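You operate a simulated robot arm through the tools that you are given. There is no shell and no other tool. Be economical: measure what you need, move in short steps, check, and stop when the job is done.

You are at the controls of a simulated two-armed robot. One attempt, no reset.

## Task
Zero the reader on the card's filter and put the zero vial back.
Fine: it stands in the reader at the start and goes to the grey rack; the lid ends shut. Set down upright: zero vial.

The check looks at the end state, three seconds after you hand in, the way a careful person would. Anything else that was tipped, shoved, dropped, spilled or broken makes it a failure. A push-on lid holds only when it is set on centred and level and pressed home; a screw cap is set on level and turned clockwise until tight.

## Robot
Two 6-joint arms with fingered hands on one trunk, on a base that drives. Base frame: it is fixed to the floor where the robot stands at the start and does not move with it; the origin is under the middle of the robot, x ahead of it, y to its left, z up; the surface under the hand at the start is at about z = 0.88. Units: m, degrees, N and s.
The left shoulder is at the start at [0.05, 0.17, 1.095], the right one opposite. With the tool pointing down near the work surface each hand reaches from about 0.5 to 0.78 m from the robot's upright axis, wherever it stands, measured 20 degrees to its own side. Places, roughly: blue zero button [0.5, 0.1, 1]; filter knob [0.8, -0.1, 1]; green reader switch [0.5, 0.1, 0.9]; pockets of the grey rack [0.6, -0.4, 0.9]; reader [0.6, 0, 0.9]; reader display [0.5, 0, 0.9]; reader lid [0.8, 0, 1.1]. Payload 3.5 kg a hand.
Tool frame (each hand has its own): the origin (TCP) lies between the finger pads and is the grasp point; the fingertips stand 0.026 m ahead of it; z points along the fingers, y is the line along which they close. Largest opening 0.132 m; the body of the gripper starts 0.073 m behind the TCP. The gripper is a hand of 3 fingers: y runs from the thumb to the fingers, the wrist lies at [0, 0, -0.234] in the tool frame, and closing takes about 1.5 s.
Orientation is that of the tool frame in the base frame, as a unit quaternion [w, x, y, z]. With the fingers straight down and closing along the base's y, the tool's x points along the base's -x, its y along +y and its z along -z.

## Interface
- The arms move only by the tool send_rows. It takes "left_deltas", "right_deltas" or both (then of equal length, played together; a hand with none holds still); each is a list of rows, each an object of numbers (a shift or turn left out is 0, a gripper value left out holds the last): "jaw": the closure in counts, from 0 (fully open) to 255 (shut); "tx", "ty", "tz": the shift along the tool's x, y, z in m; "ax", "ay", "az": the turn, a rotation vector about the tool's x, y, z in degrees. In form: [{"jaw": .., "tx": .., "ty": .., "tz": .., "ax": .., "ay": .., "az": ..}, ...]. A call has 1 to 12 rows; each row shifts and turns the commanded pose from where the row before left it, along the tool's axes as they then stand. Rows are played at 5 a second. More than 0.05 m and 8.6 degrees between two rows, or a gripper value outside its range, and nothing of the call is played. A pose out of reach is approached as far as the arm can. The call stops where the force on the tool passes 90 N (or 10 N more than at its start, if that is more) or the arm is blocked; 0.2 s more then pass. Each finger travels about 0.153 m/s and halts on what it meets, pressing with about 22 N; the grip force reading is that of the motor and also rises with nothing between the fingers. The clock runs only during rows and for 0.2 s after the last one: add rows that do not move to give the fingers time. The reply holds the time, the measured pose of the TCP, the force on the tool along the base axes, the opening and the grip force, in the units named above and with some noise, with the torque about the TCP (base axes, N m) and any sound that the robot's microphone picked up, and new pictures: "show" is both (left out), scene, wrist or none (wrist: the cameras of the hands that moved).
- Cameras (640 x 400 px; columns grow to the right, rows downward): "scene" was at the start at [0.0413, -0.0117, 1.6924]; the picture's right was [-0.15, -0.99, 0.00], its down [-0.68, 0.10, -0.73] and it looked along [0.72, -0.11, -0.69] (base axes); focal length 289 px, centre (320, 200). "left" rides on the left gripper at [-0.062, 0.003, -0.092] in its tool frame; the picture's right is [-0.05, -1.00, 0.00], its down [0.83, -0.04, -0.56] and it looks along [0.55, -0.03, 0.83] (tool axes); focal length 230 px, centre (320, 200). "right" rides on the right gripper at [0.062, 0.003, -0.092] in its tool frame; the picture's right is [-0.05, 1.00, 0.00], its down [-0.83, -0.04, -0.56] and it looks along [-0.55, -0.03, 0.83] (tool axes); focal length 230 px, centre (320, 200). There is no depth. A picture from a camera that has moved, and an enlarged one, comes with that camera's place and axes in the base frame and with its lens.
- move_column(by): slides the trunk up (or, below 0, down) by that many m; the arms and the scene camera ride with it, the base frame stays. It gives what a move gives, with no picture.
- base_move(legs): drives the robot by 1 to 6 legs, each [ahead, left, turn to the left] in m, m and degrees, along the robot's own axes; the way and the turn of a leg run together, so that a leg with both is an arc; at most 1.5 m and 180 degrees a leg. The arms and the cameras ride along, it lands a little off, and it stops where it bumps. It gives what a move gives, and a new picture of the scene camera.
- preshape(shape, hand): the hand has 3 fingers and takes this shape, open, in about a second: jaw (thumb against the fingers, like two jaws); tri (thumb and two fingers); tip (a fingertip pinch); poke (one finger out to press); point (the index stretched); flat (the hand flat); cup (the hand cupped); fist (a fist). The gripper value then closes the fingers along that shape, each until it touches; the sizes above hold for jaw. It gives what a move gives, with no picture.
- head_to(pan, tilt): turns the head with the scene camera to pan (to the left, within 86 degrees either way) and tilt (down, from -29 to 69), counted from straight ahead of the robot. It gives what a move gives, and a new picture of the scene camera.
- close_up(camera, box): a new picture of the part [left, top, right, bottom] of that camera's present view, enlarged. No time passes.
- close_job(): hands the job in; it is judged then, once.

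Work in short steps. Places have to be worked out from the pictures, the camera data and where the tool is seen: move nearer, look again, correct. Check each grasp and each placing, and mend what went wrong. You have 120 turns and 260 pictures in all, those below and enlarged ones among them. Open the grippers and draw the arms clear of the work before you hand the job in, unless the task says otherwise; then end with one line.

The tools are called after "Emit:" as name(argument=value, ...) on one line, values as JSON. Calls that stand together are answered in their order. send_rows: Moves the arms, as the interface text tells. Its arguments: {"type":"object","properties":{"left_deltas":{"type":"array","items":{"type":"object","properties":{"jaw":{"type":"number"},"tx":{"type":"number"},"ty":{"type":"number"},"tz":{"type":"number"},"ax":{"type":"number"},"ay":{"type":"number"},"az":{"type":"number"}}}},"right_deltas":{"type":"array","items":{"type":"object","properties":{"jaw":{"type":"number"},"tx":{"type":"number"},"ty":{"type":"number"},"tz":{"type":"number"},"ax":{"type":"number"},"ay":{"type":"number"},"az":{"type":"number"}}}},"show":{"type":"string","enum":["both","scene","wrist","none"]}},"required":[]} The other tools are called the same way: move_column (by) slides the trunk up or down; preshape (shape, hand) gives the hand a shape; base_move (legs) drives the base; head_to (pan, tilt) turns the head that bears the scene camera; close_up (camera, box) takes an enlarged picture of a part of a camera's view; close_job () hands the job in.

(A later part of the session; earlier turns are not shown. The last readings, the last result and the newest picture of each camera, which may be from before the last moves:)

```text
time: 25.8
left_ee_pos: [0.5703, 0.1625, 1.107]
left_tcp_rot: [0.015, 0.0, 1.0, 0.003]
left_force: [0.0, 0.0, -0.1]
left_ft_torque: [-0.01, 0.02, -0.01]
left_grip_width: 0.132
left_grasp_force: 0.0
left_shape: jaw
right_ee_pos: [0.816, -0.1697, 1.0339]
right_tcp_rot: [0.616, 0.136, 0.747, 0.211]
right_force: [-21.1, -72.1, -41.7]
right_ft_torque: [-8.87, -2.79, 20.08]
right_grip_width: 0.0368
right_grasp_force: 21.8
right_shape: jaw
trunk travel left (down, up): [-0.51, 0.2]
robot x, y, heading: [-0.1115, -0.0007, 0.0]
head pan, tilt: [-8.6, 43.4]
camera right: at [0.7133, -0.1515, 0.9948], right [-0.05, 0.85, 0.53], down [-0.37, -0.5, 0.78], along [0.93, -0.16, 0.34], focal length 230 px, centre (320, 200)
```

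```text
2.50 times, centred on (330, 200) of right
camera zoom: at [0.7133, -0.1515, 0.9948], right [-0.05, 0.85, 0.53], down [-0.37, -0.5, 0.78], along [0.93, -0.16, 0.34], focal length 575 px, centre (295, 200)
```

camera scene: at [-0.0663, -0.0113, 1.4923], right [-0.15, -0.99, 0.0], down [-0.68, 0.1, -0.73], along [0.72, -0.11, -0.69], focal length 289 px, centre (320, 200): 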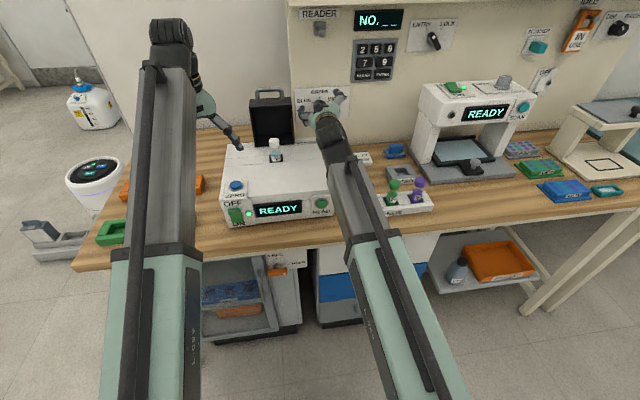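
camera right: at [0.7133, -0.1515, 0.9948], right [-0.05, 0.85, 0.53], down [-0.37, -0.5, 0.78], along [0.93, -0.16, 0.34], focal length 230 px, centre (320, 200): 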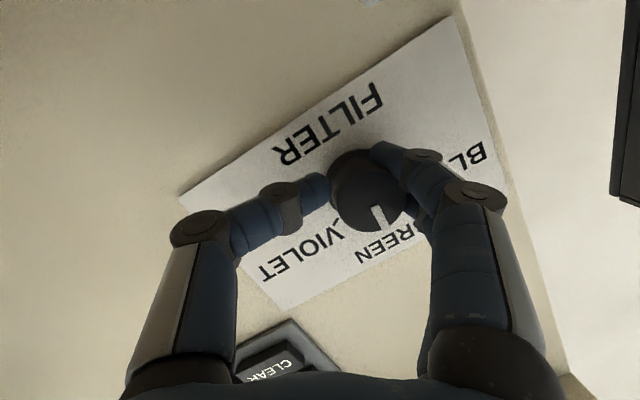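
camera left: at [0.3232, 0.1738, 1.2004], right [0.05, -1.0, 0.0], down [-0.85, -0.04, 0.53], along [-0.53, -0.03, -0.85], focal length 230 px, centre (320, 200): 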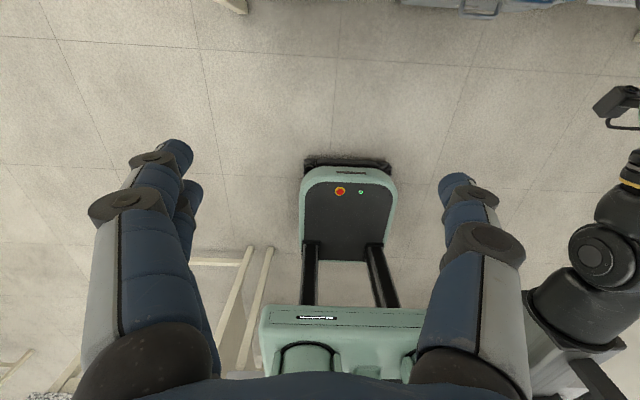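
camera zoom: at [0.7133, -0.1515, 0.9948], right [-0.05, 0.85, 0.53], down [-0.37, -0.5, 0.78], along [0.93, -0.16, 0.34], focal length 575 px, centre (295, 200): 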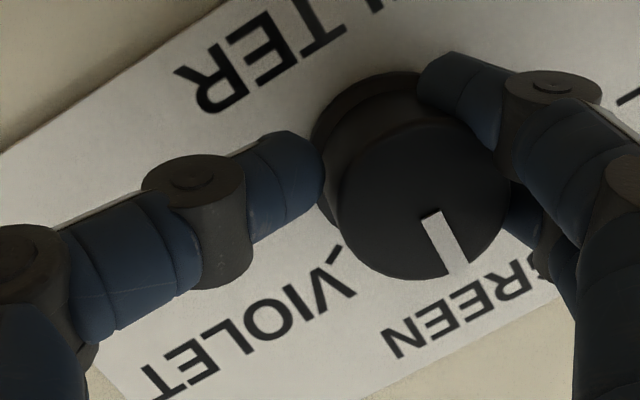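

The wrist reads a high side force (something rubbing), but the pointer looks near GREEN. Release the knob gently.

Emit:
send_rows(right_deltas=[{"jaw": 180}, {"jaw": 120}, {"jaw": 80}, {}], show="both")

Emit:
close_up(camera="scene", box=[240, 70, 400, 190])

```text
time: 26.8
left_ee_pos: [0.5697, 0.1723, 1.1087]
left_tcp_rot: [0.015, -0.002, 1.0, 0.001]
left_force: [0.1, -0.2, -0.5]
left_ft_torque: [-0.02, 0.01, 0.02]
left_grip_width: 0.1319
left_grasp_force: 0.0
left_shape: jaw
right_ee_pos: [0.8162, -0.1482, 1.0446]
right_tcp_rot: [0.617, 0.143, 0.739, 0.228]
right_force: [0.3, 3.2, 6.5]
right_ft_torque: [0.28, 0.66, -0.36]
right_grip_width: 0.0902
right_grasp_force: 0.0
right_shape: jaw
trunk travel left (down, up): [-0.51, 0.2]
robot x, y, heading: [-0.1069, -0.0004, 0.0]
head pan, tilt: [-8.6, 43.4]
camera scene: at [-0.0672, -0.0108, 1.4926], right [-0.15, -0.99, 0.0], down [-0.68, 0.1, -0.73], along [0.72, -0.11, -0.69], focal length 289 px, centre (320, 200)
camera right: at [0.7135, -0.1297, 1.006], right [-0.06, 0.83, 0.56], down [-0.38, -0.54, 0.76], along [0.92, -0.16, 0.34], focal length 230 px, centre (320, 200)
```

scene: 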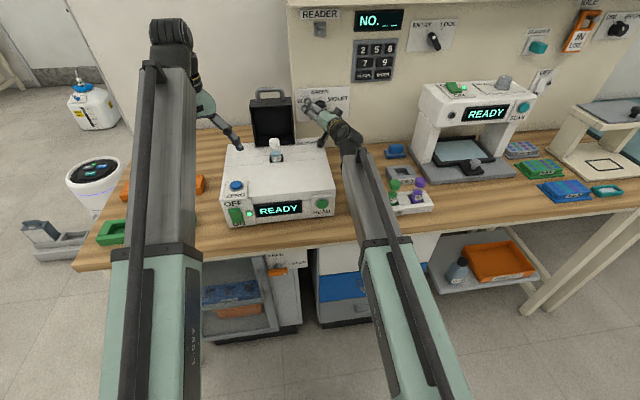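
right: 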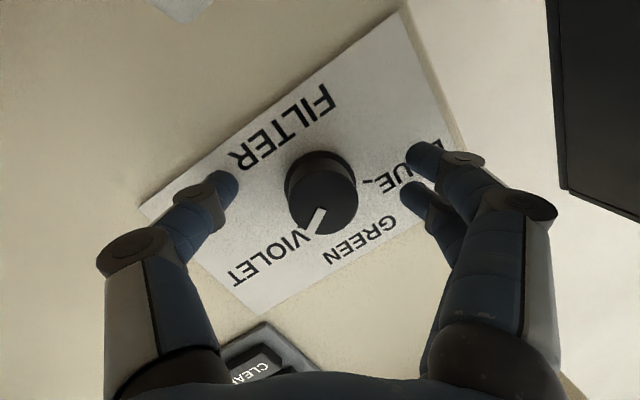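

```text
3.33 times, centred on (320, 130) of scene
camera zoom: at [-0.0672, -0.0108, 1.4926], right [-0.15, -0.99, 0.0], down [-0.68, 0.1, -0.73], along [0.72, -0.11, -0.69], focal length 964 px, centre (320, 433)
```

zoom: 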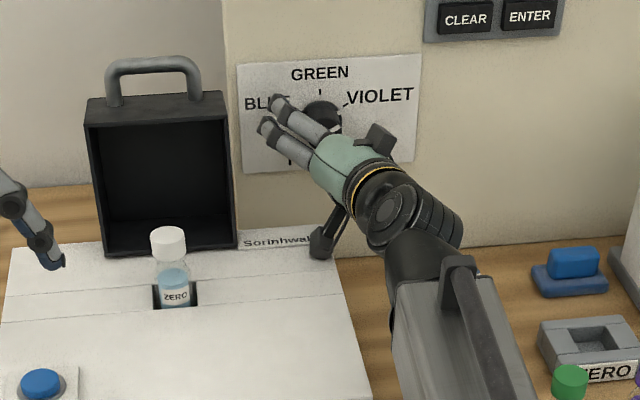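

The knob seems to point at VIOLET after release. Back off with a slight lift to see.

Emit:
send_rows(right_deltas=[{"tx": -0.01, "ty": 0.006, "tz": -0.002}, {"tx": 0.0059, "ty": 0.0021, "tz": -0.0293}, {"tx": 0.0059, "ty": 0.0021, "tz": -0.0293}, {"tx": 0.0059, "ty": 0.0021, "tz": -0.0293}, {}], show="wrist")

Emit:
close_up(camera="scene", box=[260, 70, 380, 145])

Emit:
close_up(camera="scene", box=[200, 80, 360, 240])

```text
time: 27.9
left_ee_pos: [0.5685, 0.171, 1.1066]
left_tcp_rot: [0.016, -0.001, 1.0, 0.0]
left_force: [-0.2, 0.4, -0.1]
left_ft_torque: [-0.04, 0.0, 0.04]
left_grip_width: 0.1322
left_grasp_force: 0.1
left_shape: jaw
right_ee_pos: [0.7247, -0.1502, 1.0554]
right_tcp_rot: [0.617, 0.142, 0.74, 0.227]
right_force: [0.1, 0.2, 0.5]
right_ft_torque: [0.03, -0.01, -0.01]
right_grip_width: 0.0904
right_grasp_force: 0.0
right_shape: jaw
trunk travel left (down, up): [-0.51, 0.2]
robot x, y, heading: [-0.1077, -0.0007, -0.0]
head pan, tilt: [-8.6, 43.4]
camera right: at [0.6224, -0.1316, 1.0159], right [-0.06, 0.83, 0.56], down [-0.37, -0.53, 0.76], along [0.93, -0.16, 0.34], focal length 230 px, centre (320, 200)
```

right: 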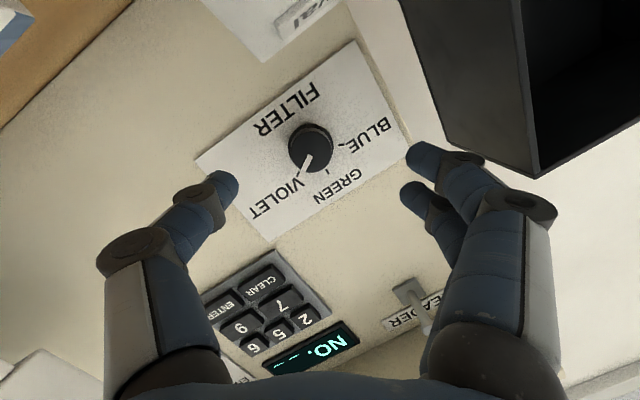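

```text
5.33 times, centred on (320, 108) of scene
camera zoom: at [-0.0671, -0.0114, 1.4924], right [-0.15, -0.99, 0.0], down [-0.68, 0.1, -0.73], along [0.72, -0.11, -0.69], focal length 1542 px, centre (320, 693)
```

zoom: 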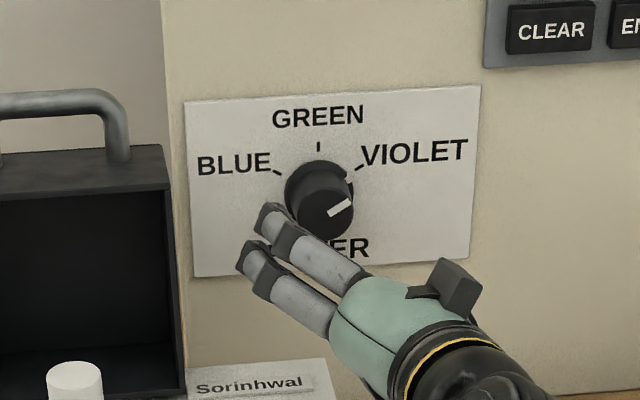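

```text
2.50 times, centred on (280, 160) of scene
camera zoom: at [-0.0671, -0.0114, 1.4924], right [-0.15, -0.99, 0.0], down [-0.68, 0.1, -0.73], along [0.72, -0.11, -0.69], focal length 723 px, centre (420, 300)
```

zoom: 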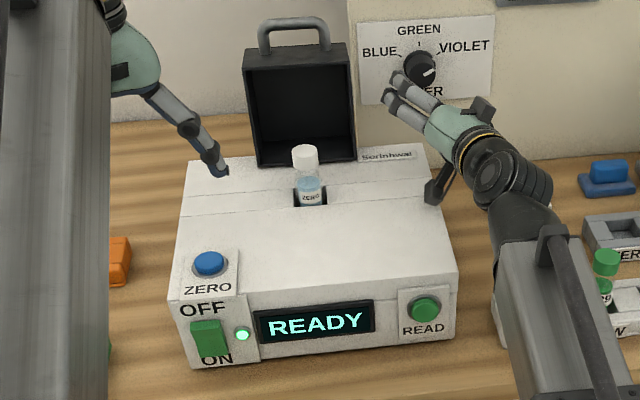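

Knob is now on VIOLET (dragged when the strained hand sprang free; the camera bracket had rubbed the reader). I raise, steepen the pitch to ~25°, and set the roll to about +16° for a turn back.

Emit:
send_rows(right_deltas=[{"tx": -0.017, "ty": 0.01, "tz": -0.003}, {"ax": 1.5, "ay": 0.5, "az": -7.3}, {"ax": 1.5, "ay": 0.5, "az": -7.3}, {"ax": 6.6, "ay": -1.9, "az": 1.2}, {"ax": 1.65, "ay": 6.24, "az": 0.8}, {"ax": 1.65, "ay": 6.24, "az": 0.8}, {}], show="wrist")

```text
time: 29.6
left_ee_pos: [0.5692, 0.1711, 1.1071]
left_tcp_rot: [0.015, -0.001, 1.0, 0.0]
left_force: [-0.1, 0.6, 0.0]
left_ft_torque: [0.01, 0.01, -0.02]
left_grip_width: 0.1318
left_grasp_force: 0.1
left_shape: jaw
right_ee_pos: [0.7244, -0.152, 1.0758]
right_tcp_rot: [0.546, 0.126, 0.823, 0.088]
right_force: [0.4, 0.6, 0.6]
right_ft_torque: [-0.03, 0.03, -0.02]
right_grip_width: 0.0901
right_grasp_force: 0.1
right_shape: jaw
trunk travel left (down, up): [-0.51, 0.2]
robot x, y, heading: [-0.1074, 0.0009, 0.1]
head pan, tilt: [-8.6, 43.4]
camera right: at [0.6176, -0.1293, 1.0572], right [0.13, 0.94, 0.33], down [-0.21, -0.3, 0.93], along [0.97, -0.19, 0.15], focal length 230 px, centre (320, 200)
```

right: 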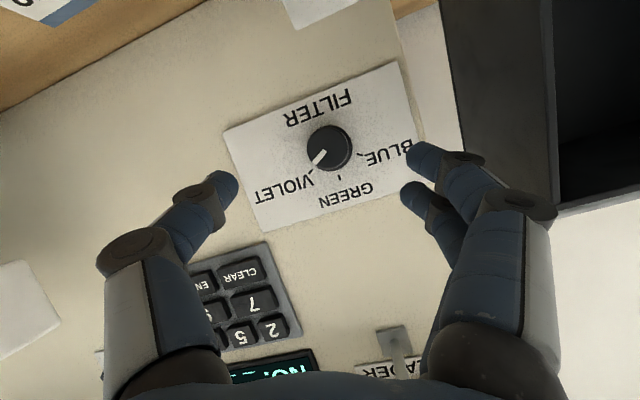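

Emit:
send_rows(right_deltas=[{"tx": -0.0019, "ty": 0.0007, "tz": 0.0241}, {"tx": -0.0019, "ty": 0.0007, "tz": 0.0241}, {"tx": -0.0019, "ty": 0.0007, "tz": 0.0241}, {"tx": -0.0019, "ty": 0.0007, "tz": 0.0241}, {}], show="wrist")

```text
time: 30.8
left_ee_pos: [0.5655, 0.1712, 1.1089]
left_tcp_rot: [0.017, -0.001, 1.0, 0.0]
left_force: [0.1, 0.5, -0.3]
left_ft_torque: [0.02, 0.01, 0.02]
left_grip_width: 0.1321
left_grasp_force: 0.2
left_shape: jaw
right_ee_pos: [0.8151, -0.1485, 1.0464]
right_tcp_rot: [0.546, 0.125, 0.824, 0.088]
right_force: [-25.2, 1.3, -3.6]
right_ft_torque: [-0.2, -0.38, 1.23]
right_grip_width: 0.0885
right_grasp_force: 0.0
right_shape: jaw
trunk travel left (down, up): [-0.51, 0.2]
robot x, y, heading: [-0.111, -0.0023, 0.2]
head pan, tilt: [-8.6, 43.4]
camera right: at [0.7072, -0.1274, 1.0283], right [0.13, 0.94, 0.33], down [-0.21, -0.3, 0.93], along [0.97, -0.19, 0.16], focal length 230 px, centre (320, 200)
```

right: 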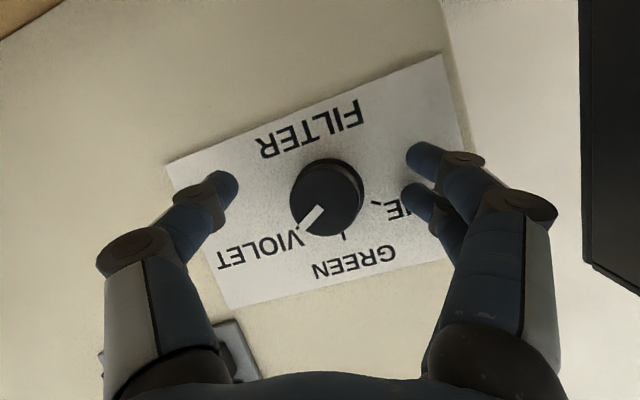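

The fingertips touch the plate (25 N). Back 8 mm and close.

Emit:
send_rows(right_deltas=[{"tx": 0.003, "ty": -0.0009, "tz": -0.0074}, {"jaw": 130}, {"jaw": 170}, {"jaw": 210}, {"jaw": 230}, {}], show="wrist")

```text
time: 32.1
left_ee_pos: [0.5696, 0.1709, 1.107]
left_tcp_rot: [0.015, -0.001, 1.0, 0.0]
left_force: [0.0, -0.3, 0.1]
left_ft_torque: [0.01, -0.03, 0.0]
left_grip_width: 0.1321
left_grasp_force: 0.0
left_shape: jaw
right_ee_pos: [0.8093, -0.1485, 1.0452]
right_tcp_rot: [0.546, 0.125, 0.824, 0.089]
right_force: [3.5, 2.7, -2.3]
right_ft_torque: [0.02, -0.03, 0.12]
right_grip_width: 0.0227
right_grasp_force: 22.3
right_shape: jaw
trunk travel left (down, up): [-0.51, 0.2]
robot x, y, heading: [-0.1094, -0.0013, -0.2]
head pan, tilt: [-8.6, 43.4]
camera right: at [0.7025, -0.1274, 1.0268], right [0.13, 0.94, 0.33], down [-0.21, -0.3, 0.93], along [0.97, -0.19, 0.15], focal length 230 px, centre (320, 200)
```

right: 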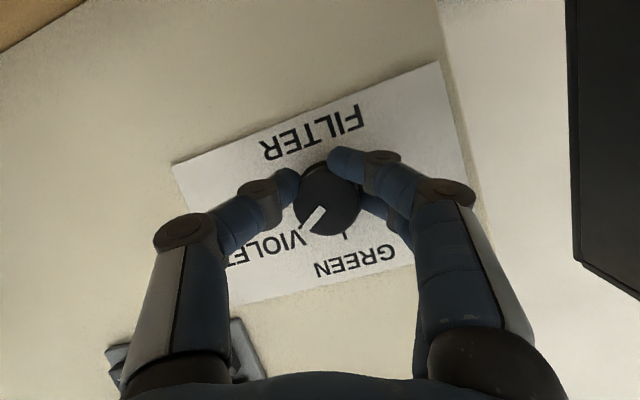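

Emit:
send_rows(right_deltas=[{"ax": 2.78, "ay": -0.83, "az": -6.9}, {"ax": 2.78, "ay": -0.83, "az": -6.9}, {"ax": 2.78, "ay": -0.83, "az": -6.9}, {"ax": 2.78, "ay": -0.83, "az": -6.9}, {"ax": 2.78, "ay": -0.83, "az": -6.9}, {}], show="wrist")

```text
time: 33.5
left_ee_pos: [0.5695, 0.1697, 1.1069]
left_tcp_rot: [0.016, -0.001, 1.0, 0.0]
left_force: [-0.1, -0.4, -0.5]
left_ft_torque: [0.01, 0.03, -0.05]
left_grip_width: 0.1318
left_grasp_force: 0.0
left_shape: jaw
right_ee_pos: [0.8098, -0.1494, 1.0454]
right_tcp_rot: [0.557, -0.058, 0.809, -0.18]
right_force: [5.4, -5.6, 1.1]
right_ft_torque: [0.02, -0.07, -0.04]
right_grip_width: 0.0215
right_grasp_force: 21.9
right_shape: jaw
trunk travel left (down, up): [-0.51, 0.2]
robot x, y, heading: [-0.1094, -0.0003, 0.1]
head pan, tilt: [-8.6, 43.4]
camera right: at [0.7022, -0.1439, 1.0178], right [0.13, 0.94, -0.31], down [-0.21, 0.33, 0.92], along [0.97, -0.06, 0.24], focal length 230 px, centre (320, 200)
```

right: 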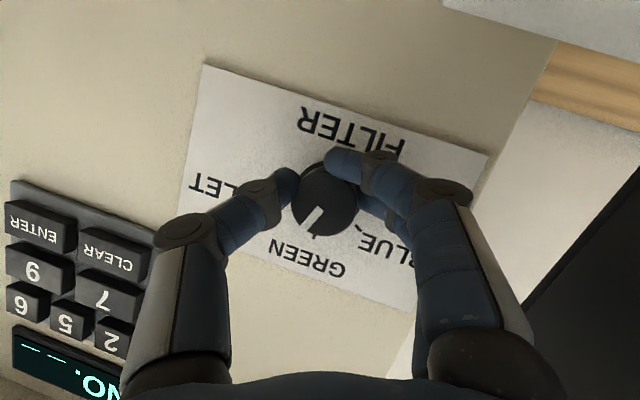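

Emit:
send_rows(right_deltas=[{"ax": 2.78, "ay": -0.83, "az": -6.9}, {"ax": 2.2, "ay": -0.66, "az": -5.5}, {}], show="none")

Emit:
close_up(camera="right", box=[180, 60, 500, 300])

Emit:
close_up(camera="scene", box=[260, 70, 380, 145])

```text
time: 34.4
left_ee_pos: [0.5687, 0.1701, 1.1065]
left_tcp_rot: [0.016, -0.001, 1.0, 0.0]
left_force: [0.3, 0.1, 0.4]
left_ft_torque: [0.02, 0.0, -0.01]
left_grip_width: 0.1319
left_grasp_force: 0.0
left_shape: jaw
right_ee_pos: [0.8099, -0.1497, 1.0452]
right_tcp_rot: [0.547, -0.12, 0.782, -0.275]
right_force: [6.4, -8.3, 2.7]
right_ft_torque: [0.02, -0.07, -0.08]
right_grip_width: 0.021
right_grasp_force: 22.3
right_shape: jaw
trunk travel left (down, up): [-0.51, 0.2]
robot x, y, heading: [-0.1083, -0.0036, 0.0]
head pan, tilt: [-8.6, 43.4]
```

```text
1.67 times, centred on (340, 180) of right
camera zoom: at [0.7021, -0.1505, 1.0171], right [0.13, 0.84, -0.52], down [-0.21, 0.54, 0.82], along [0.97, 0.0, 0.24], focal length 384 px, centre (287, 233)
```

zoom: 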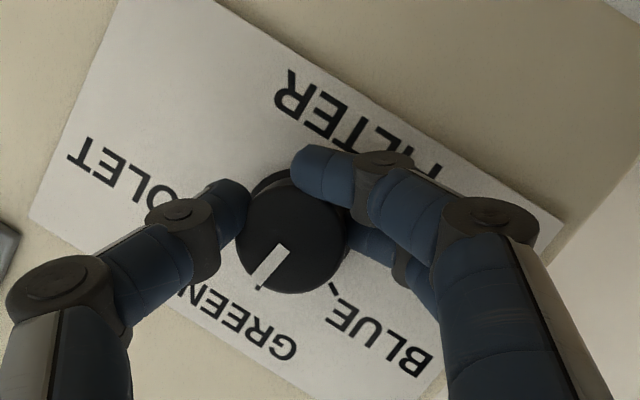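

```text
5.33 times, centred on (320, 108) of scene
camera zoom: at [-0.0666, -0.0123, 1.4924], right [-0.15, -0.99, 0.0], down [-0.68, 0.1, -0.73], along [0.72, -0.11, -0.69], focal length 1542 px, centre (320, 693)
```

zoom: 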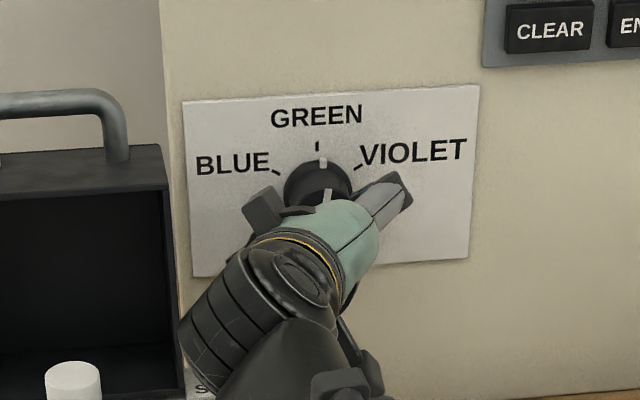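

The base notch is almost exactly at the GREEN mark. Another 5°, then release.

Emit:
send_rows(right_deltas=[{"ax": 1.85, "ay": -0.55, "az": -4.6}, {}, {"jaw": 190}, {"jaw": 140}, {"jaw": 80}, {}], show="wrist")

Emit:
close_up(camera="scene", box=[260, 70, 380, 145])

```text
time: 35.8
left_ee_pos: [0.5682, 0.1709, 1.1079]
left_tcp_rot: [0.016, -0.001, 1.0, 0.0]
left_force: [-0.2, 0.1, 0.2]
left_ft_torque: [-0.01, 0.0, 0.0]
left_grip_width: 0.1319
left_grasp_force: 0.1
left_shape: jaw
right_ee_pos: [0.8084, -0.149, 1.0457]
right_tcp_rot: [0.542, -0.145, 0.769, -0.307]
right_force: [0.1, 0.8, -0.5]
right_ft_torque: [-0.03, -0.03, 0.0]
right_grip_width: 0.0901
right_grasp_force: 0.0
right_shape: jaw
trunk travel left (down, up): [-0.51, 0.2]
robot x, y, heading: [-0.1088, 0.0022, 0.4]
head pan, tilt: [-8.6, 43.4]
camera right: at [0.7018, -0.1514, 1.0174], right [0.13, 0.8, -0.59], down [-0.21, 0.6, 0.77], along [0.97, 0.02, 0.24], focal length 230 px, centre (320, 200)
```

right: 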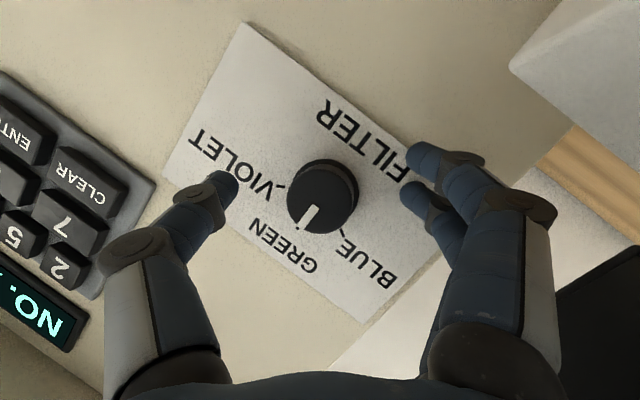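

```text
5.33 times, centred on (320, 108) of scene
camera zoom: at [-0.0671, -0.0113, 1.4924], right [-0.15, -0.99, 0.0], down [-0.68, 0.1, -0.73], along [0.72, -0.11, -0.69], focal length 1542 px, centre (320, 693)
```

zoom: 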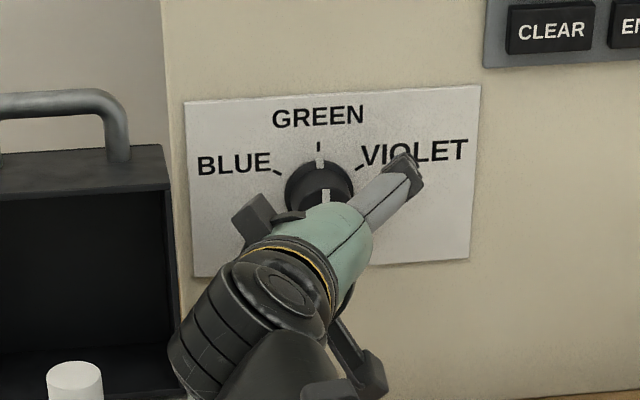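

Knob is cleanly on GREEN. Retreat the right hand along −x, then up.

Emit:
send_rows(right_deltas=[{"tx": 0.0111, "ty": -0.0033, "tz": -0.0276}, {"tx": 0.0111, "ty": -0.0033, "tz": -0.0276}, {"tx": 0.0111, "ty": -0.0033, "tz": -0.0276}, {"tx": 0.0111, "ty": -0.0033, "tz": -0.0276}, {}], show="none")

Emit:
base_move(legs=[[-0.15, 0, 0]])

Emit:
move_column(by=0.2)

Emit:
close_up(camera="scene", box=[240, 80, 400, 200])

```text
time: 37.0
left_ee_pos: [0.5693, 0.1698, 1.1083]
left_tcp_rot: [0.015, -0.001, 1.0, 0.0]
left_force: [-0.4, -0.1, -1.0]
left_ft_torque: [-0.02, -0.01, 0.02]
left_grip_width: 0.132
left_grasp_force: 0.1
left_shape: jaw
right_ee_pos: [0.6896, -0.1496, 1.0463]
right_tcp_rot: [0.542, -0.145, 0.769, -0.307]
right_force: [0.4, 0.0, -1.3]
right_ft_torque: [0.02, -0.01, 0.02]
right_grip_width: 0.0902
right_grasp_force: 0.0
right_shape: jaw
trunk travel left (down, up): [-0.51, 0.2]
robot x, y, heading: [-0.1115, -0.0016, 0.1]
head pan, tilt: [-8.6, 43.4]
```

```text
time: 38.3
left_ee_pos: [0.4187, 0.1699, 1.1095]
left_tcp_rot: [0.017, -0.001, 1.0, 0.0]
left_force: [-0.6, -1.3, 0.5]
left_ft_torque: [0.0, -0.05, 0.0]
left_grip_width: 0.1316
left_grasp_force: 0.0
left_shape: jaw
right_ee_pos: [0.5383, -0.148, 1.0468]
right_tcp_rot: [0.542, -0.145, 0.769, -0.307]
right_force: [-0.4, 0.4, -0.1]
right_ft_torque: [0.01, 0.03, 0.0]
right_grip_width: 0.09
right_grasp_force: 0.0
right_shape: jaw
trunk travel left (down, up): [-0.51, 0.2]
robot x, y, heading: [-0.2565, -0.0006, 0.3]
head pan, tilt: [-8.6, 43.4]
camera scene: at [-0.2181, -0.0117, 1.4924], right [-0.15, -0.99, 0.0], down [-0.68, 0.1, -0.73], along [0.72, -0.11, -0.69], focal length 289 px, centre (320, 200)
```

scene: 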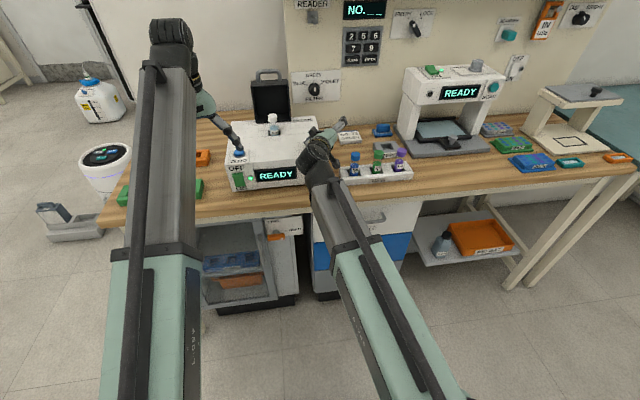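

```text
time: 40.5
left_ee_pos: [0.4185, 0.1713, 1.3064]
left_tcp_rot: [0.016, -0.002, 1.0, 0.0]
left_force: [0.1, 0.4, 0.1]
left_ft_torque: [-0.02, -0.03, 0.01]
left_grip_width: 0.1318
left_grasp_force: 0.1
left_shape: jaw
right_ee_pos: [0.5409, -0.1485, 1.2454]
right_tcp_rot: [0.542, -0.145, 0.769, -0.307]
right_force: [-0.5, 0.2, -0.4]
right_ft_torque: [0.0, 0.04, -0.02]
right_grip_width: 0.0902
right_grasp_force: 0.1
right_shape: jaw
trunk travel left (down, up): [-0.71, 0.0]
robot x, y, heading: [-0.2565, -0.0017, 0.1]
head pan, tilt: [-8.6, 43.4]
```

```text
3.33 times, centred on (320, 140) of scene
camera zoom: at [-0.2168, -0.0116, 1.6923], right [-0.15, -0.99, 0.0], down [-0.68, 0.1, -0.73], along [0.72, -0.11, -0.69], focal length 964 px, centre (320, 400)
```

zoom: 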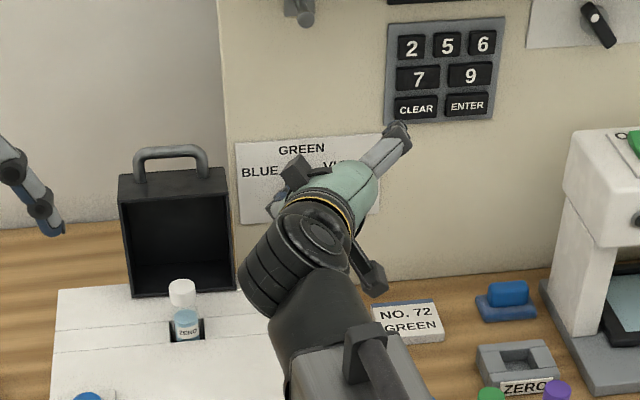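

Roll the right hand back, pitch it down, and shift it to the right to park.

Emit:
send_rows(right_deltas=[{"ax": -2.9, "ay": 0.86, "az": 7.2}, {"ax": -2.9, "ay": 0.86, "az": 7.2}, {"ax": -2.9, "ay": 0.86, "az": 7.2}, {"ax": -2.9, "ay": 0.86, "az": 7.2}, {"ax": -2.9, "ay": 0.86, "az": 7.2}, {"ty": -0.04}, {"ty": -0.04}, {"ay": 8.4, "ty": -0.02}, {"ay": 8.4, "ty": -0.02}, {"ay": 8.4, "ty": -0.02}, {"ay": 8.4}], show="none")

Emit:
send_rows(right_deltas=[{"ay": 8.4}, {"ay": 8.4}, {"ay": 8.4}, {"ay": 8.4}, {}], show="scene")

Emit:
close_up(camera="scene", box=[240, 100, 320, 200])

```text
time: 42.9
left_ee_pos: [0.4202, 0.172, 1.3078]
left_tcp_rot: [0.015, -0.002, 1.0, 0.001]
left_force: [-0.4, -0.1, -0.7]
left_ft_torque: [0.0, 0.0, 0.03]
left_grip_width: 0.132
left_grasp_force: 0.1
left_shape: jaw
right_ee_pos: [0.5247, -0.2866, 1.2474]
right_tcp_rot: [0.295, 0.051, 0.954, -0.019]
right_force: [-0.2, 0.9, 0.6]
right_ft_torque: [-0.01, -0.01, 0.02]
right_grip_width: 0.0903
right_grasp_force: 0.1
right_shape: jaw
trunk travel left (down, up): [-0.71, 0.0]
robot x, y, heading: [-0.2604, -0.0003, 0.4]
head pan, tilt: [-8.6, 43.4]
```

```text
time: 44.1
left_ee_pos: [0.4188, 0.1711, 1.3079]
left_tcp_rot: [0.016, -0.002, 1.0, 0.0]
left_force: [0.0, -0.4, -0.3]
left_ft_torque: [0.05, -0.01, 0.02]
left_grip_width: 0.1317
left_grasp_force: 0.0
left_shape: jaw
right_ee_pos: [0.445, -0.2742, 1.2188]
right_tcp_rot: [0.007, 0.055, 0.998, -0.003]
right_force: [0.6, 0.0, 0.1]
right_ft_torque: [-0.01, 0.02, -0.01]
right_grip_width: 0.0901
right_grasp_force: 0.1
right_shape: jaw
right hand out of reach, approached as far as the arm can: row 2, 3, 4
trunk travel left (down, up): [-0.71, 0.0]
robot x, y, heading: [-0.2608, -0.0002, 0.3]
head pan, tilt: [-8.6, 43.4]
camera scene: at [-0.2168, -0.0116, 1.6924], right [-0.15, -0.99, 0.0], down [-0.68, 0.1, -0.73], along [0.72, -0.11, -0.69], focal length 289 px, centre (320, 200)
```

scene: 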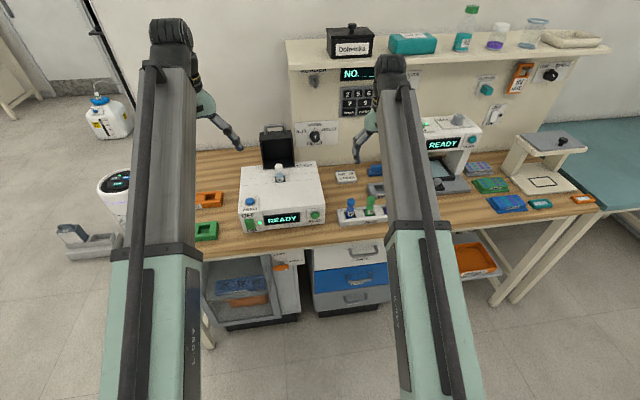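

```text
4.00 times, centred on (280, 150) of scene
camera zoom: at [-0.2168, -0.0116, 1.6924], right [-0.15, -0.99, 0.0], down [-0.68, 0.1, -0.73], along [0.72, -0.11, -0.69], focal length 1157 px, centre (480, 400)
```

zoom: 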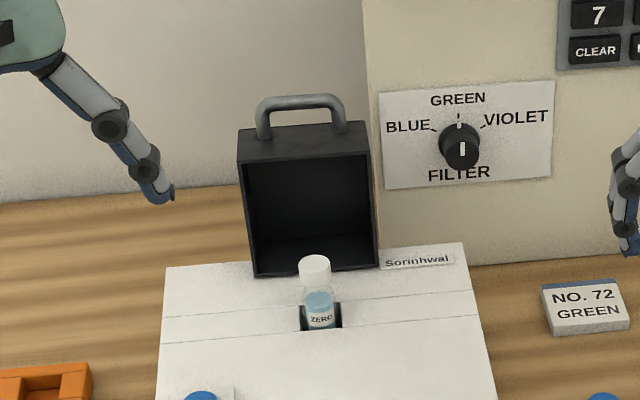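

GREEN confirmed. Handle estimated at (.745, .01, 1.17), ~.08 wide in y. Drive forward to about x=-0.03 and inspect with the left wrist camera.

Emit:
base_move(legs=[[0.23, 0, 0]])

Emit:
send_rows(left_deltas=[{"ty": -0.04}, {"ty": -0.04}, {"ty": -0.04}, {"ty": -0.04}, {}], right_deltas=[{"tx": 0.02, "ty": -0.02, "ax": -6}, {"tx": 0.02, "ty": -0.02}, {"tx": 0.01, "ty": -0.02}, {}, {}])

```text
time: 45.8
left_ee_pos: [0.6512, 0.17, 1.3067]
left_tcp_rot: [0.015, -0.001, 1.0, 0.0]
left_force: [0.9, -0.3, 0.1]
left_ft_torque: [0.01, 0.02, 0.0]
left_grip_width: 0.1318
left_grasp_force: 0.1
left_shape: jaw
right_ee_pos: [0.6775, -0.2752, 1.2175]
right_tcp_rot: [0.007, 0.056, 0.998, -0.003]
right_force: [0.7, -0.3, -1.0]
right_ft_torque: [-0.01, 0.04, -0.01]
right_grip_width: 0.0903
right_grasp_force: 0.0
right_shape: jaw
trunk travel left (down, up): [-0.71, 0.0]
robot x, y, heading: [-0.0305, 0.0009, 0.0]
head pan, tilt: [-8.6, 43.4]
camera scene: at [0.0164, -0.0113, 1.6923], right [-0.15, -0.99, 0.0], down [-0.68, 0.1, -0.73], along [0.72, -0.11, -0.69], focal length 289 px, centre (320, 200)
```

scene: 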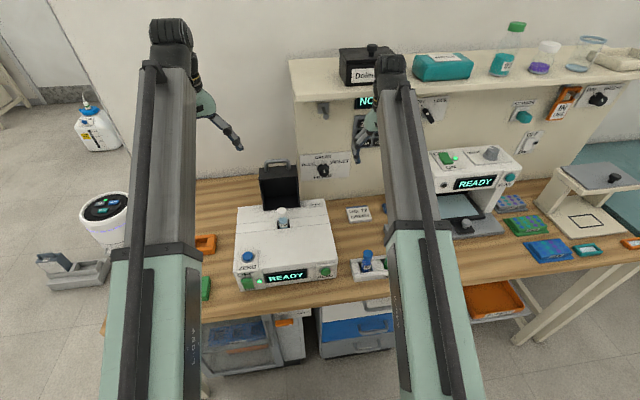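

```text
time: 47.0
left_ee_pos: [0.6356, 0.0137, 1.2992]
left_tcp_rot: [0.017, -0.001, 1.0, 0.0]
left_force: [-0.1, 0.2, -0.4]
left_ft_torque: [-0.01, -0.02, -0.02]
left_grip_width: 0.1318
left_grasp_force: 0.1
left_shape: jaw
left hand out of reach, approached as far as the arm can: row 2, 3, 4
right_ee_pos: [0.6202, -0.3303, 1.2151]
right_tcp_rot: [0.012, 0.056, 0.997, 0.05]
right_force: [0.9, -0.1, 0.4]
right_ft_torque: [-0.02, 0.0, -0.01]
right_grip_width: 0.0902
right_grasp_force: 0.1
right_shape: jaw
trunk travel left (down, up): [-0.71, 0.0]
robot x, y, heading: [-0.0209, 0.0014, 0.1]
head pan, tilt: [-8.6, 43.4]
camera scene: at [0.0143, -0.0112, 1.6924], right [-0.15, -0.99, 0.0], down [-0.68, 0.1, -0.73], along [0.72, -0.11, -0.69], focal length 289 px, centre (320, 200)
camera right: at [0.5571, -0.3289, 1.3031], right [0.16, 0.98, 0.1], down [0.8, -0.19, 0.56], along [0.57, -0.01, -0.82], focal length 230 px, centre (320, 200)
camera left: at [0.6924, 0.0177, 1.3922], right [0.05, -1.0, 0.0], down [-0.85, -0.04, 0.53], along [-0.53, -0.03, -0.85], focal length 230 px, centre (320, 200)
```

scene: 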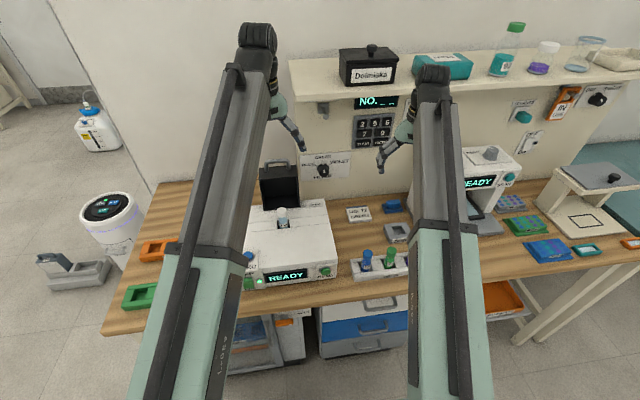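
right: 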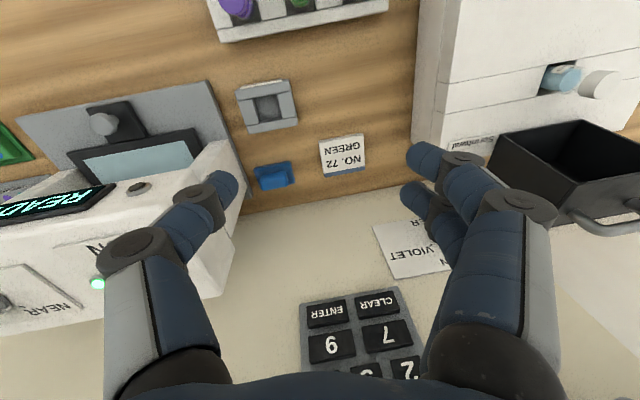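
left: 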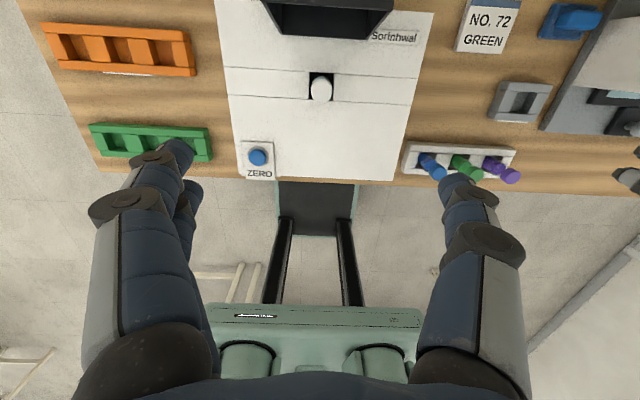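

Emit:
close_up(camera="scene", box=[230, 130, 350, 205])

Emit:
close_up(camera="right", box=[480, 60, 640, 260])

```text
5.33 times, centred on (290, 168) of scene
camera zoom: at [0.0143, -0.0112, 1.6924], right [-0.15, -0.99, 0.0], down [-0.68, 0.1, -0.73], along [0.72, -0.11, -0.69], focal length 1542 px, centre (480, 373)
```

zoom: 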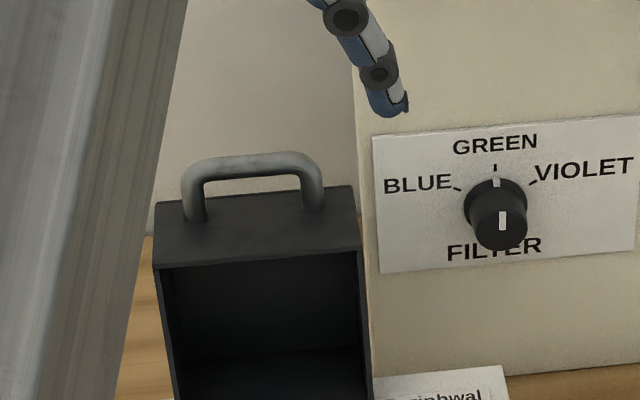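

```text
2.00 times, centred on (560, 160) of right
camera zoom: at [0.5571, -0.3289, 1.3031], right [0.16, 0.98, 0.1], down [0.8, -0.19, 0.56], along [0.57, -0.01, -0.82], focal length 460 px, centre (-160, 280)
```

zoom: 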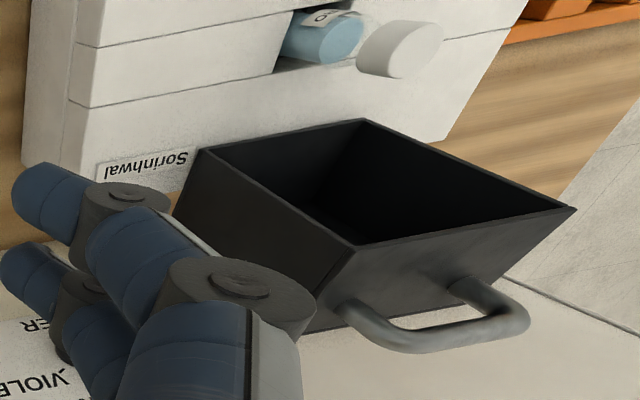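

Triangulated handle bar: (.79, .011, 1.14), hinge about (.74, .985). Nudge the base 5 cm forward, then lower the open left hand to just above the handle.

Emit:
base_move(legs=[[0.05, 0, 0]])

Emit:
send_rows(left_deltas=[{"tx": -0.03}, {"tx": -0.03}, {"tx": -0.03}, {"tx": -0.02, "tz": 0.03}, {"tz": 0.04}, {}])

Emit:
close_up(camera="scene", box=[220, 100, 380, 220])

```text
time: 47.9
left_ee_pos: [0.688, 0.0142, 1.2968]
left_tcp_rot: [0.015, -0.001, 1.0, 0.0]
left_force: [0.2, 0.5, -1.6]
left_ft_torque: [-0.02, 0.06, 0.03]
left_grip_width: 0.1321
left_grasp_force: 0.1
left_shape: jaw
right_ee_pos: [0.6733, -0.3292, 1.2118]
right_tcp_rot: [0.011, 0.055, 0.997, 0.049]
right_force: [1.6, -0.4, -0.4]
right_ft_torque: [-0.02, 0.06, -0.04]
right_grip_width: 0.0901
right_grasp_force: 0.2
right_shape: jaw
trunk travel left (down, up): [-0.71, 0.0]
robot x, y, heading: [0.0231, 0.0017, 0.1]
head pan, tilt: [-8.6, 43.4]
camera scene: at [0.0685, -0.0113, 1.6922], right [-0.15, -0.99, 0.0], down [-0.68, 0.1, -0.72], along [0.72, -0.11, -0.69], focal length 289 px, centre (320, 200)
```

scene: 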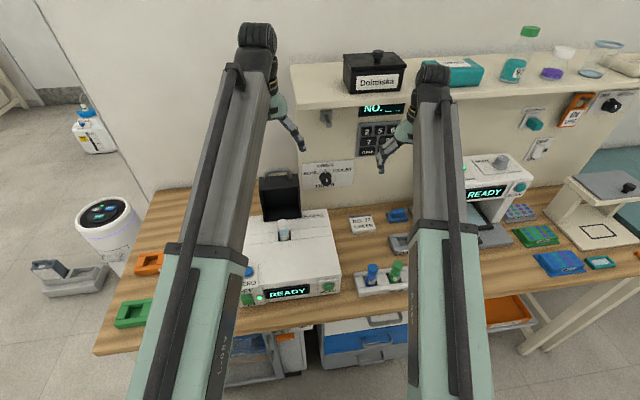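

```text
time: 49.3
left_ee_pos: [0.719, 0.0324, 1.1964]
left_tcp_rot: [0.016, -0.001, 1.0, 0.0]
left_force: [0.2, 0.0, 0.6]
left_ft_torque: [-0.01, -0.01, -0.01]
left_grip_width: 0.1319
left_grasp_force: 0.1
left_shape: jaw
left hand out of reach, approached as far as the arm can: row 1, 2, 3, 4
right_ee_pos: [0.6708, -0.3306, 1.2139]
right_tcp_rot: [0.011, 0.055, 0.997, 0.05]
right_force: [-0.1, -0.1, -0.5]
right_ft_torque: [-0.02, 0.03, 0.02]
right_grip_width: 0.0902
right_grasp_force: 0.0
right_shape: jaw
trunk travel left (down, up): [-0.71, 0.0]
robot x, y, heading: [0.0236, 0.0011, 0.5]
head pan, tilt: [-8.6, 43.4]
camera scene: at [0.0647, -0.0113, 1.6924], right [-0.15, -0.99, 0.0], down [-0.68, 0.1, -0.73], along [0.72, -0.11, -0.69], focal length 289 px, centre (320, 200)
camera left: at [0.7767, 0.0369, 1.2892], right [0.05, -1.0, 0.0], down [-0.85, -0.04, 0.53], along [-0.53, -0.03, -0.85], focal length 230 px, centre (320, 200)
```

scene: 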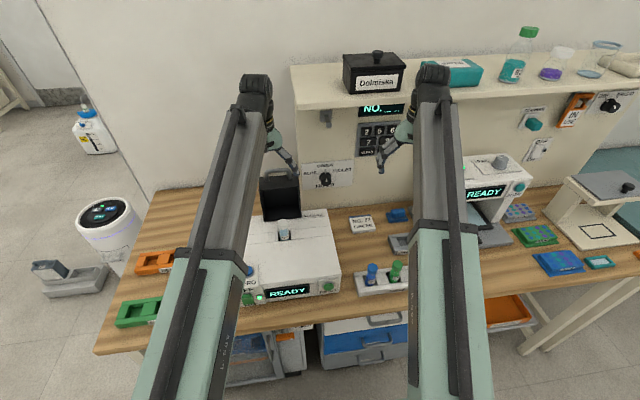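
left: 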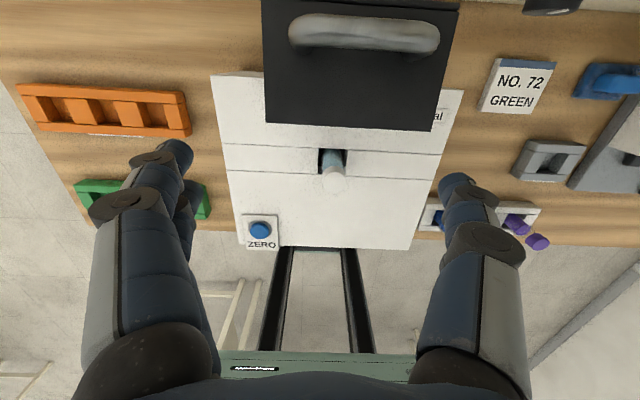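

```text
3.33 times, centred on (300, 160) of scene
camera zoom: at [0.0647, -0.0113, 1.6924], right [-0.15, -0.99, 0.0], down [-0.68, 0.1, -0.73], along [0.72, -0.11, -0.69], focal length 964 px, centre (387, 333)
```

zoom: 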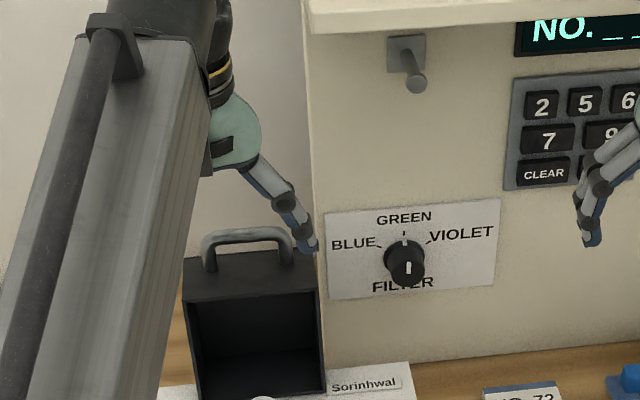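

Wrist view agrees: handle (.788, .013, 1.14). Move over it at z 1.19.

Emit:
send_rows(left_deltas=[{"tx": -0.023, "ty": -0.007}, {"tx": -0.023, "ty": -0.007}, {"tx": -0.023, "ty": -0.006}, {}], show="wrist")

```text
time: 50.3
left_ee_pos: [0.7341, 0.0262, 1.1862]
left_tcp_rot: [0.017, -0.001, 1.0, 0.0]
left_force: [-0.1, 0.1, -0.3]
left_ft_torque: [0.01, 0.01, -0.01]
left_grip_width: 0.132
left_grasp_force: 0.1
left_shape: jaw
left hand out of reach, approached as far as the arm can: row 1, 2, 3
right_ee_pos: [0.6709, -0.3294, 1.2135]
right_tcp_rot: [0.011, 0.055, 0.997, 0.05]
right_force: [0.7, 0.2, -0.4]
right_ft_torque: [-0.03, 0.02, -0.03]
right_grip_width: 0.0903
right_grasp_force: 0.0
right_shape: jaw
trunk travel left (down, up): [-0.71, 0.0]
robot x, y, heading: [0.0225, 0.0018, 0.2]
head pan, tilt: [-8.6, 43.4]
camera left: at [0.7907, 0.0294, 1.2794], right [0.05, -1.0, 0.0], down [-0.85, -0.04, 0.53], along [-0.52, -0.03, -0.85], focal length 230 px, centre (320, 200)
```

left: 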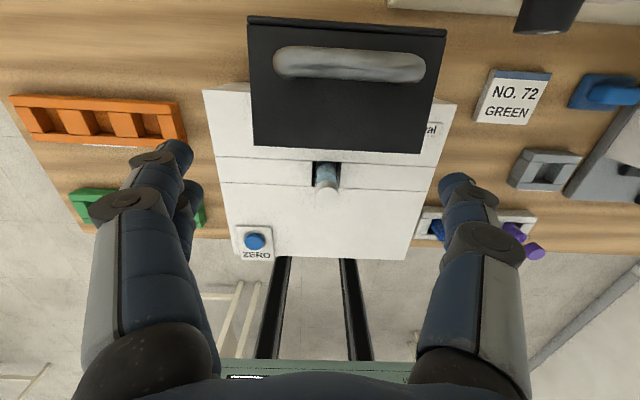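

Pointing straight down hits the reach limit, so I tilt the left hand forward 32° and then slide in along its axis.

Emit:
send_rows(left_deltas=[{"ay": -8}, {"ay": -8}, {"ay": -8}, {"ay": -8}, {"tx": -0.024, "ty": -0.013}, {"tz": 0.015}, {}], show="wrist")

Emit:
close_up(camera="scene", box=[220, 100, 380, 220])

```text
time: 51.9
left_ee_pos: [0.7615, 0.0125, 1.1861]
left_tcp_rot: [0.291, -0.001, 0.957, 0.001]
left_force: [-0.4, 0.5, -0.6]
left_ft_torque: [0.0, -0.01, 0.0]
left_grip_width: 0.1318
left_grasp_force: 0.2
left_shape: jaw
right_ee_pos: [0.67, -0.3303, 1.2139]
right_tcp_rot: [0.011, 0.055, 0.997, 0.05]
right_force: [0.8, 0.4, -0.4]
right_ft_torque: [0.04, 0.0, 0.01]
right_grip_width: 0.0903
right_grasp_force: 0.1
right_shape: jaw
trunk travel left (down, up): [-0.71, 0.0]
robot x, y, heading: [0.0208, 0.0002, 0.2]
head pan, tilt: [-8.6, 43.4]
camera left: at [0.7608, 0.0159, 1.2963], right [0.04, -1.0, 0.03], down [-1.0, -0.04, 0.0], along [0.0, -0.03, -1.0], focal length 230 px, centre (320, 200)
```

left: 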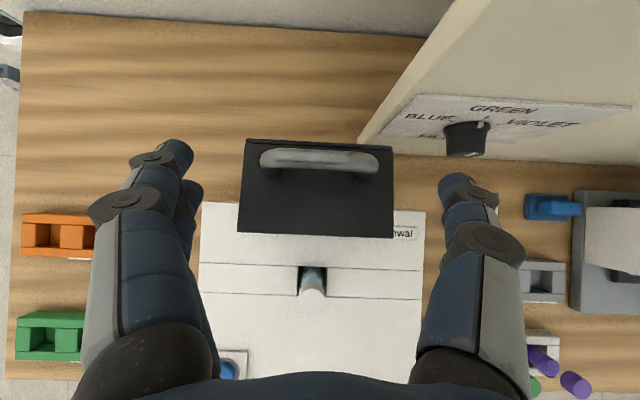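

```text
3.33 times, centred on (300, 160) of scene
camera zoom: at [0.0647, -0.0115, 1.6924], right [-0.15, -0.99, 0.0], down [-0.68, 0.1, -0.73], along [0.72, -0.11, -0.69], focal length 964 px, centre (387, 333)
```

zoom: 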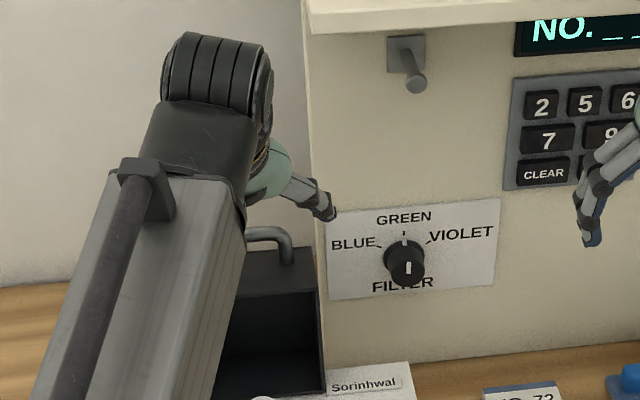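

Handle is centred between the fingers. Advance 0.042 and close on it.

Emit:
send_rows(left_deltas=[{"tz": 0.021}, {"tz": 0.021}, {"jaw": 60}, {"jaw": 110}, {"jaw": 150}, {"jaw": 180}, {}, {}], show="wrist")

```text
time: 53.7
left_ee_pos: [0.7843, 0.0095, 1.1518]
left_tcp_rot: [0.292, 0.0, 0.957, 0.0]
left_force: [0.7, -12.5, 0.2]
left_ft_torque: [0.03, 0.03, 0.07]
left_grip_width: 0.0637
left_grasp_force: 21.9
left_shape: jaw
right_ee_pos: [0.6702, -0.3316, 1.2115]
right_tcp_rot: [0.011, 0.055, 0.997, 0.05]
right_force: [0.4, -0.4, 0.6]
right_ft_torque: [-0.05, -0.04, -0.02]
right_grip_width: 0.0902
right_grasp_force: 0.1
right_shape: jaw
trunk travel left (down, up): [-0.71, 0.0]
robot x, y, heading: [0.0245, 0.0005, 0.2]
head pan, tilt: [-8.6, 43.4]
camera left: at [0.7835, 0.0139, 1.2614], right [0.04, -1.0, 0.03], down [-1.0, -0.04, 0.0], along [0.0, -0.03, -1.0], focal length 230 px, centre (320, 200)
```

left: 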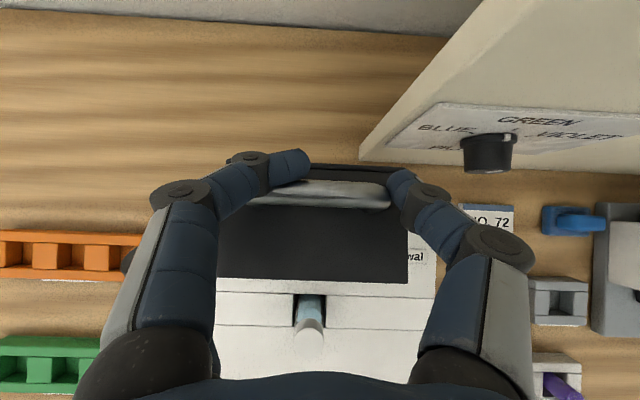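

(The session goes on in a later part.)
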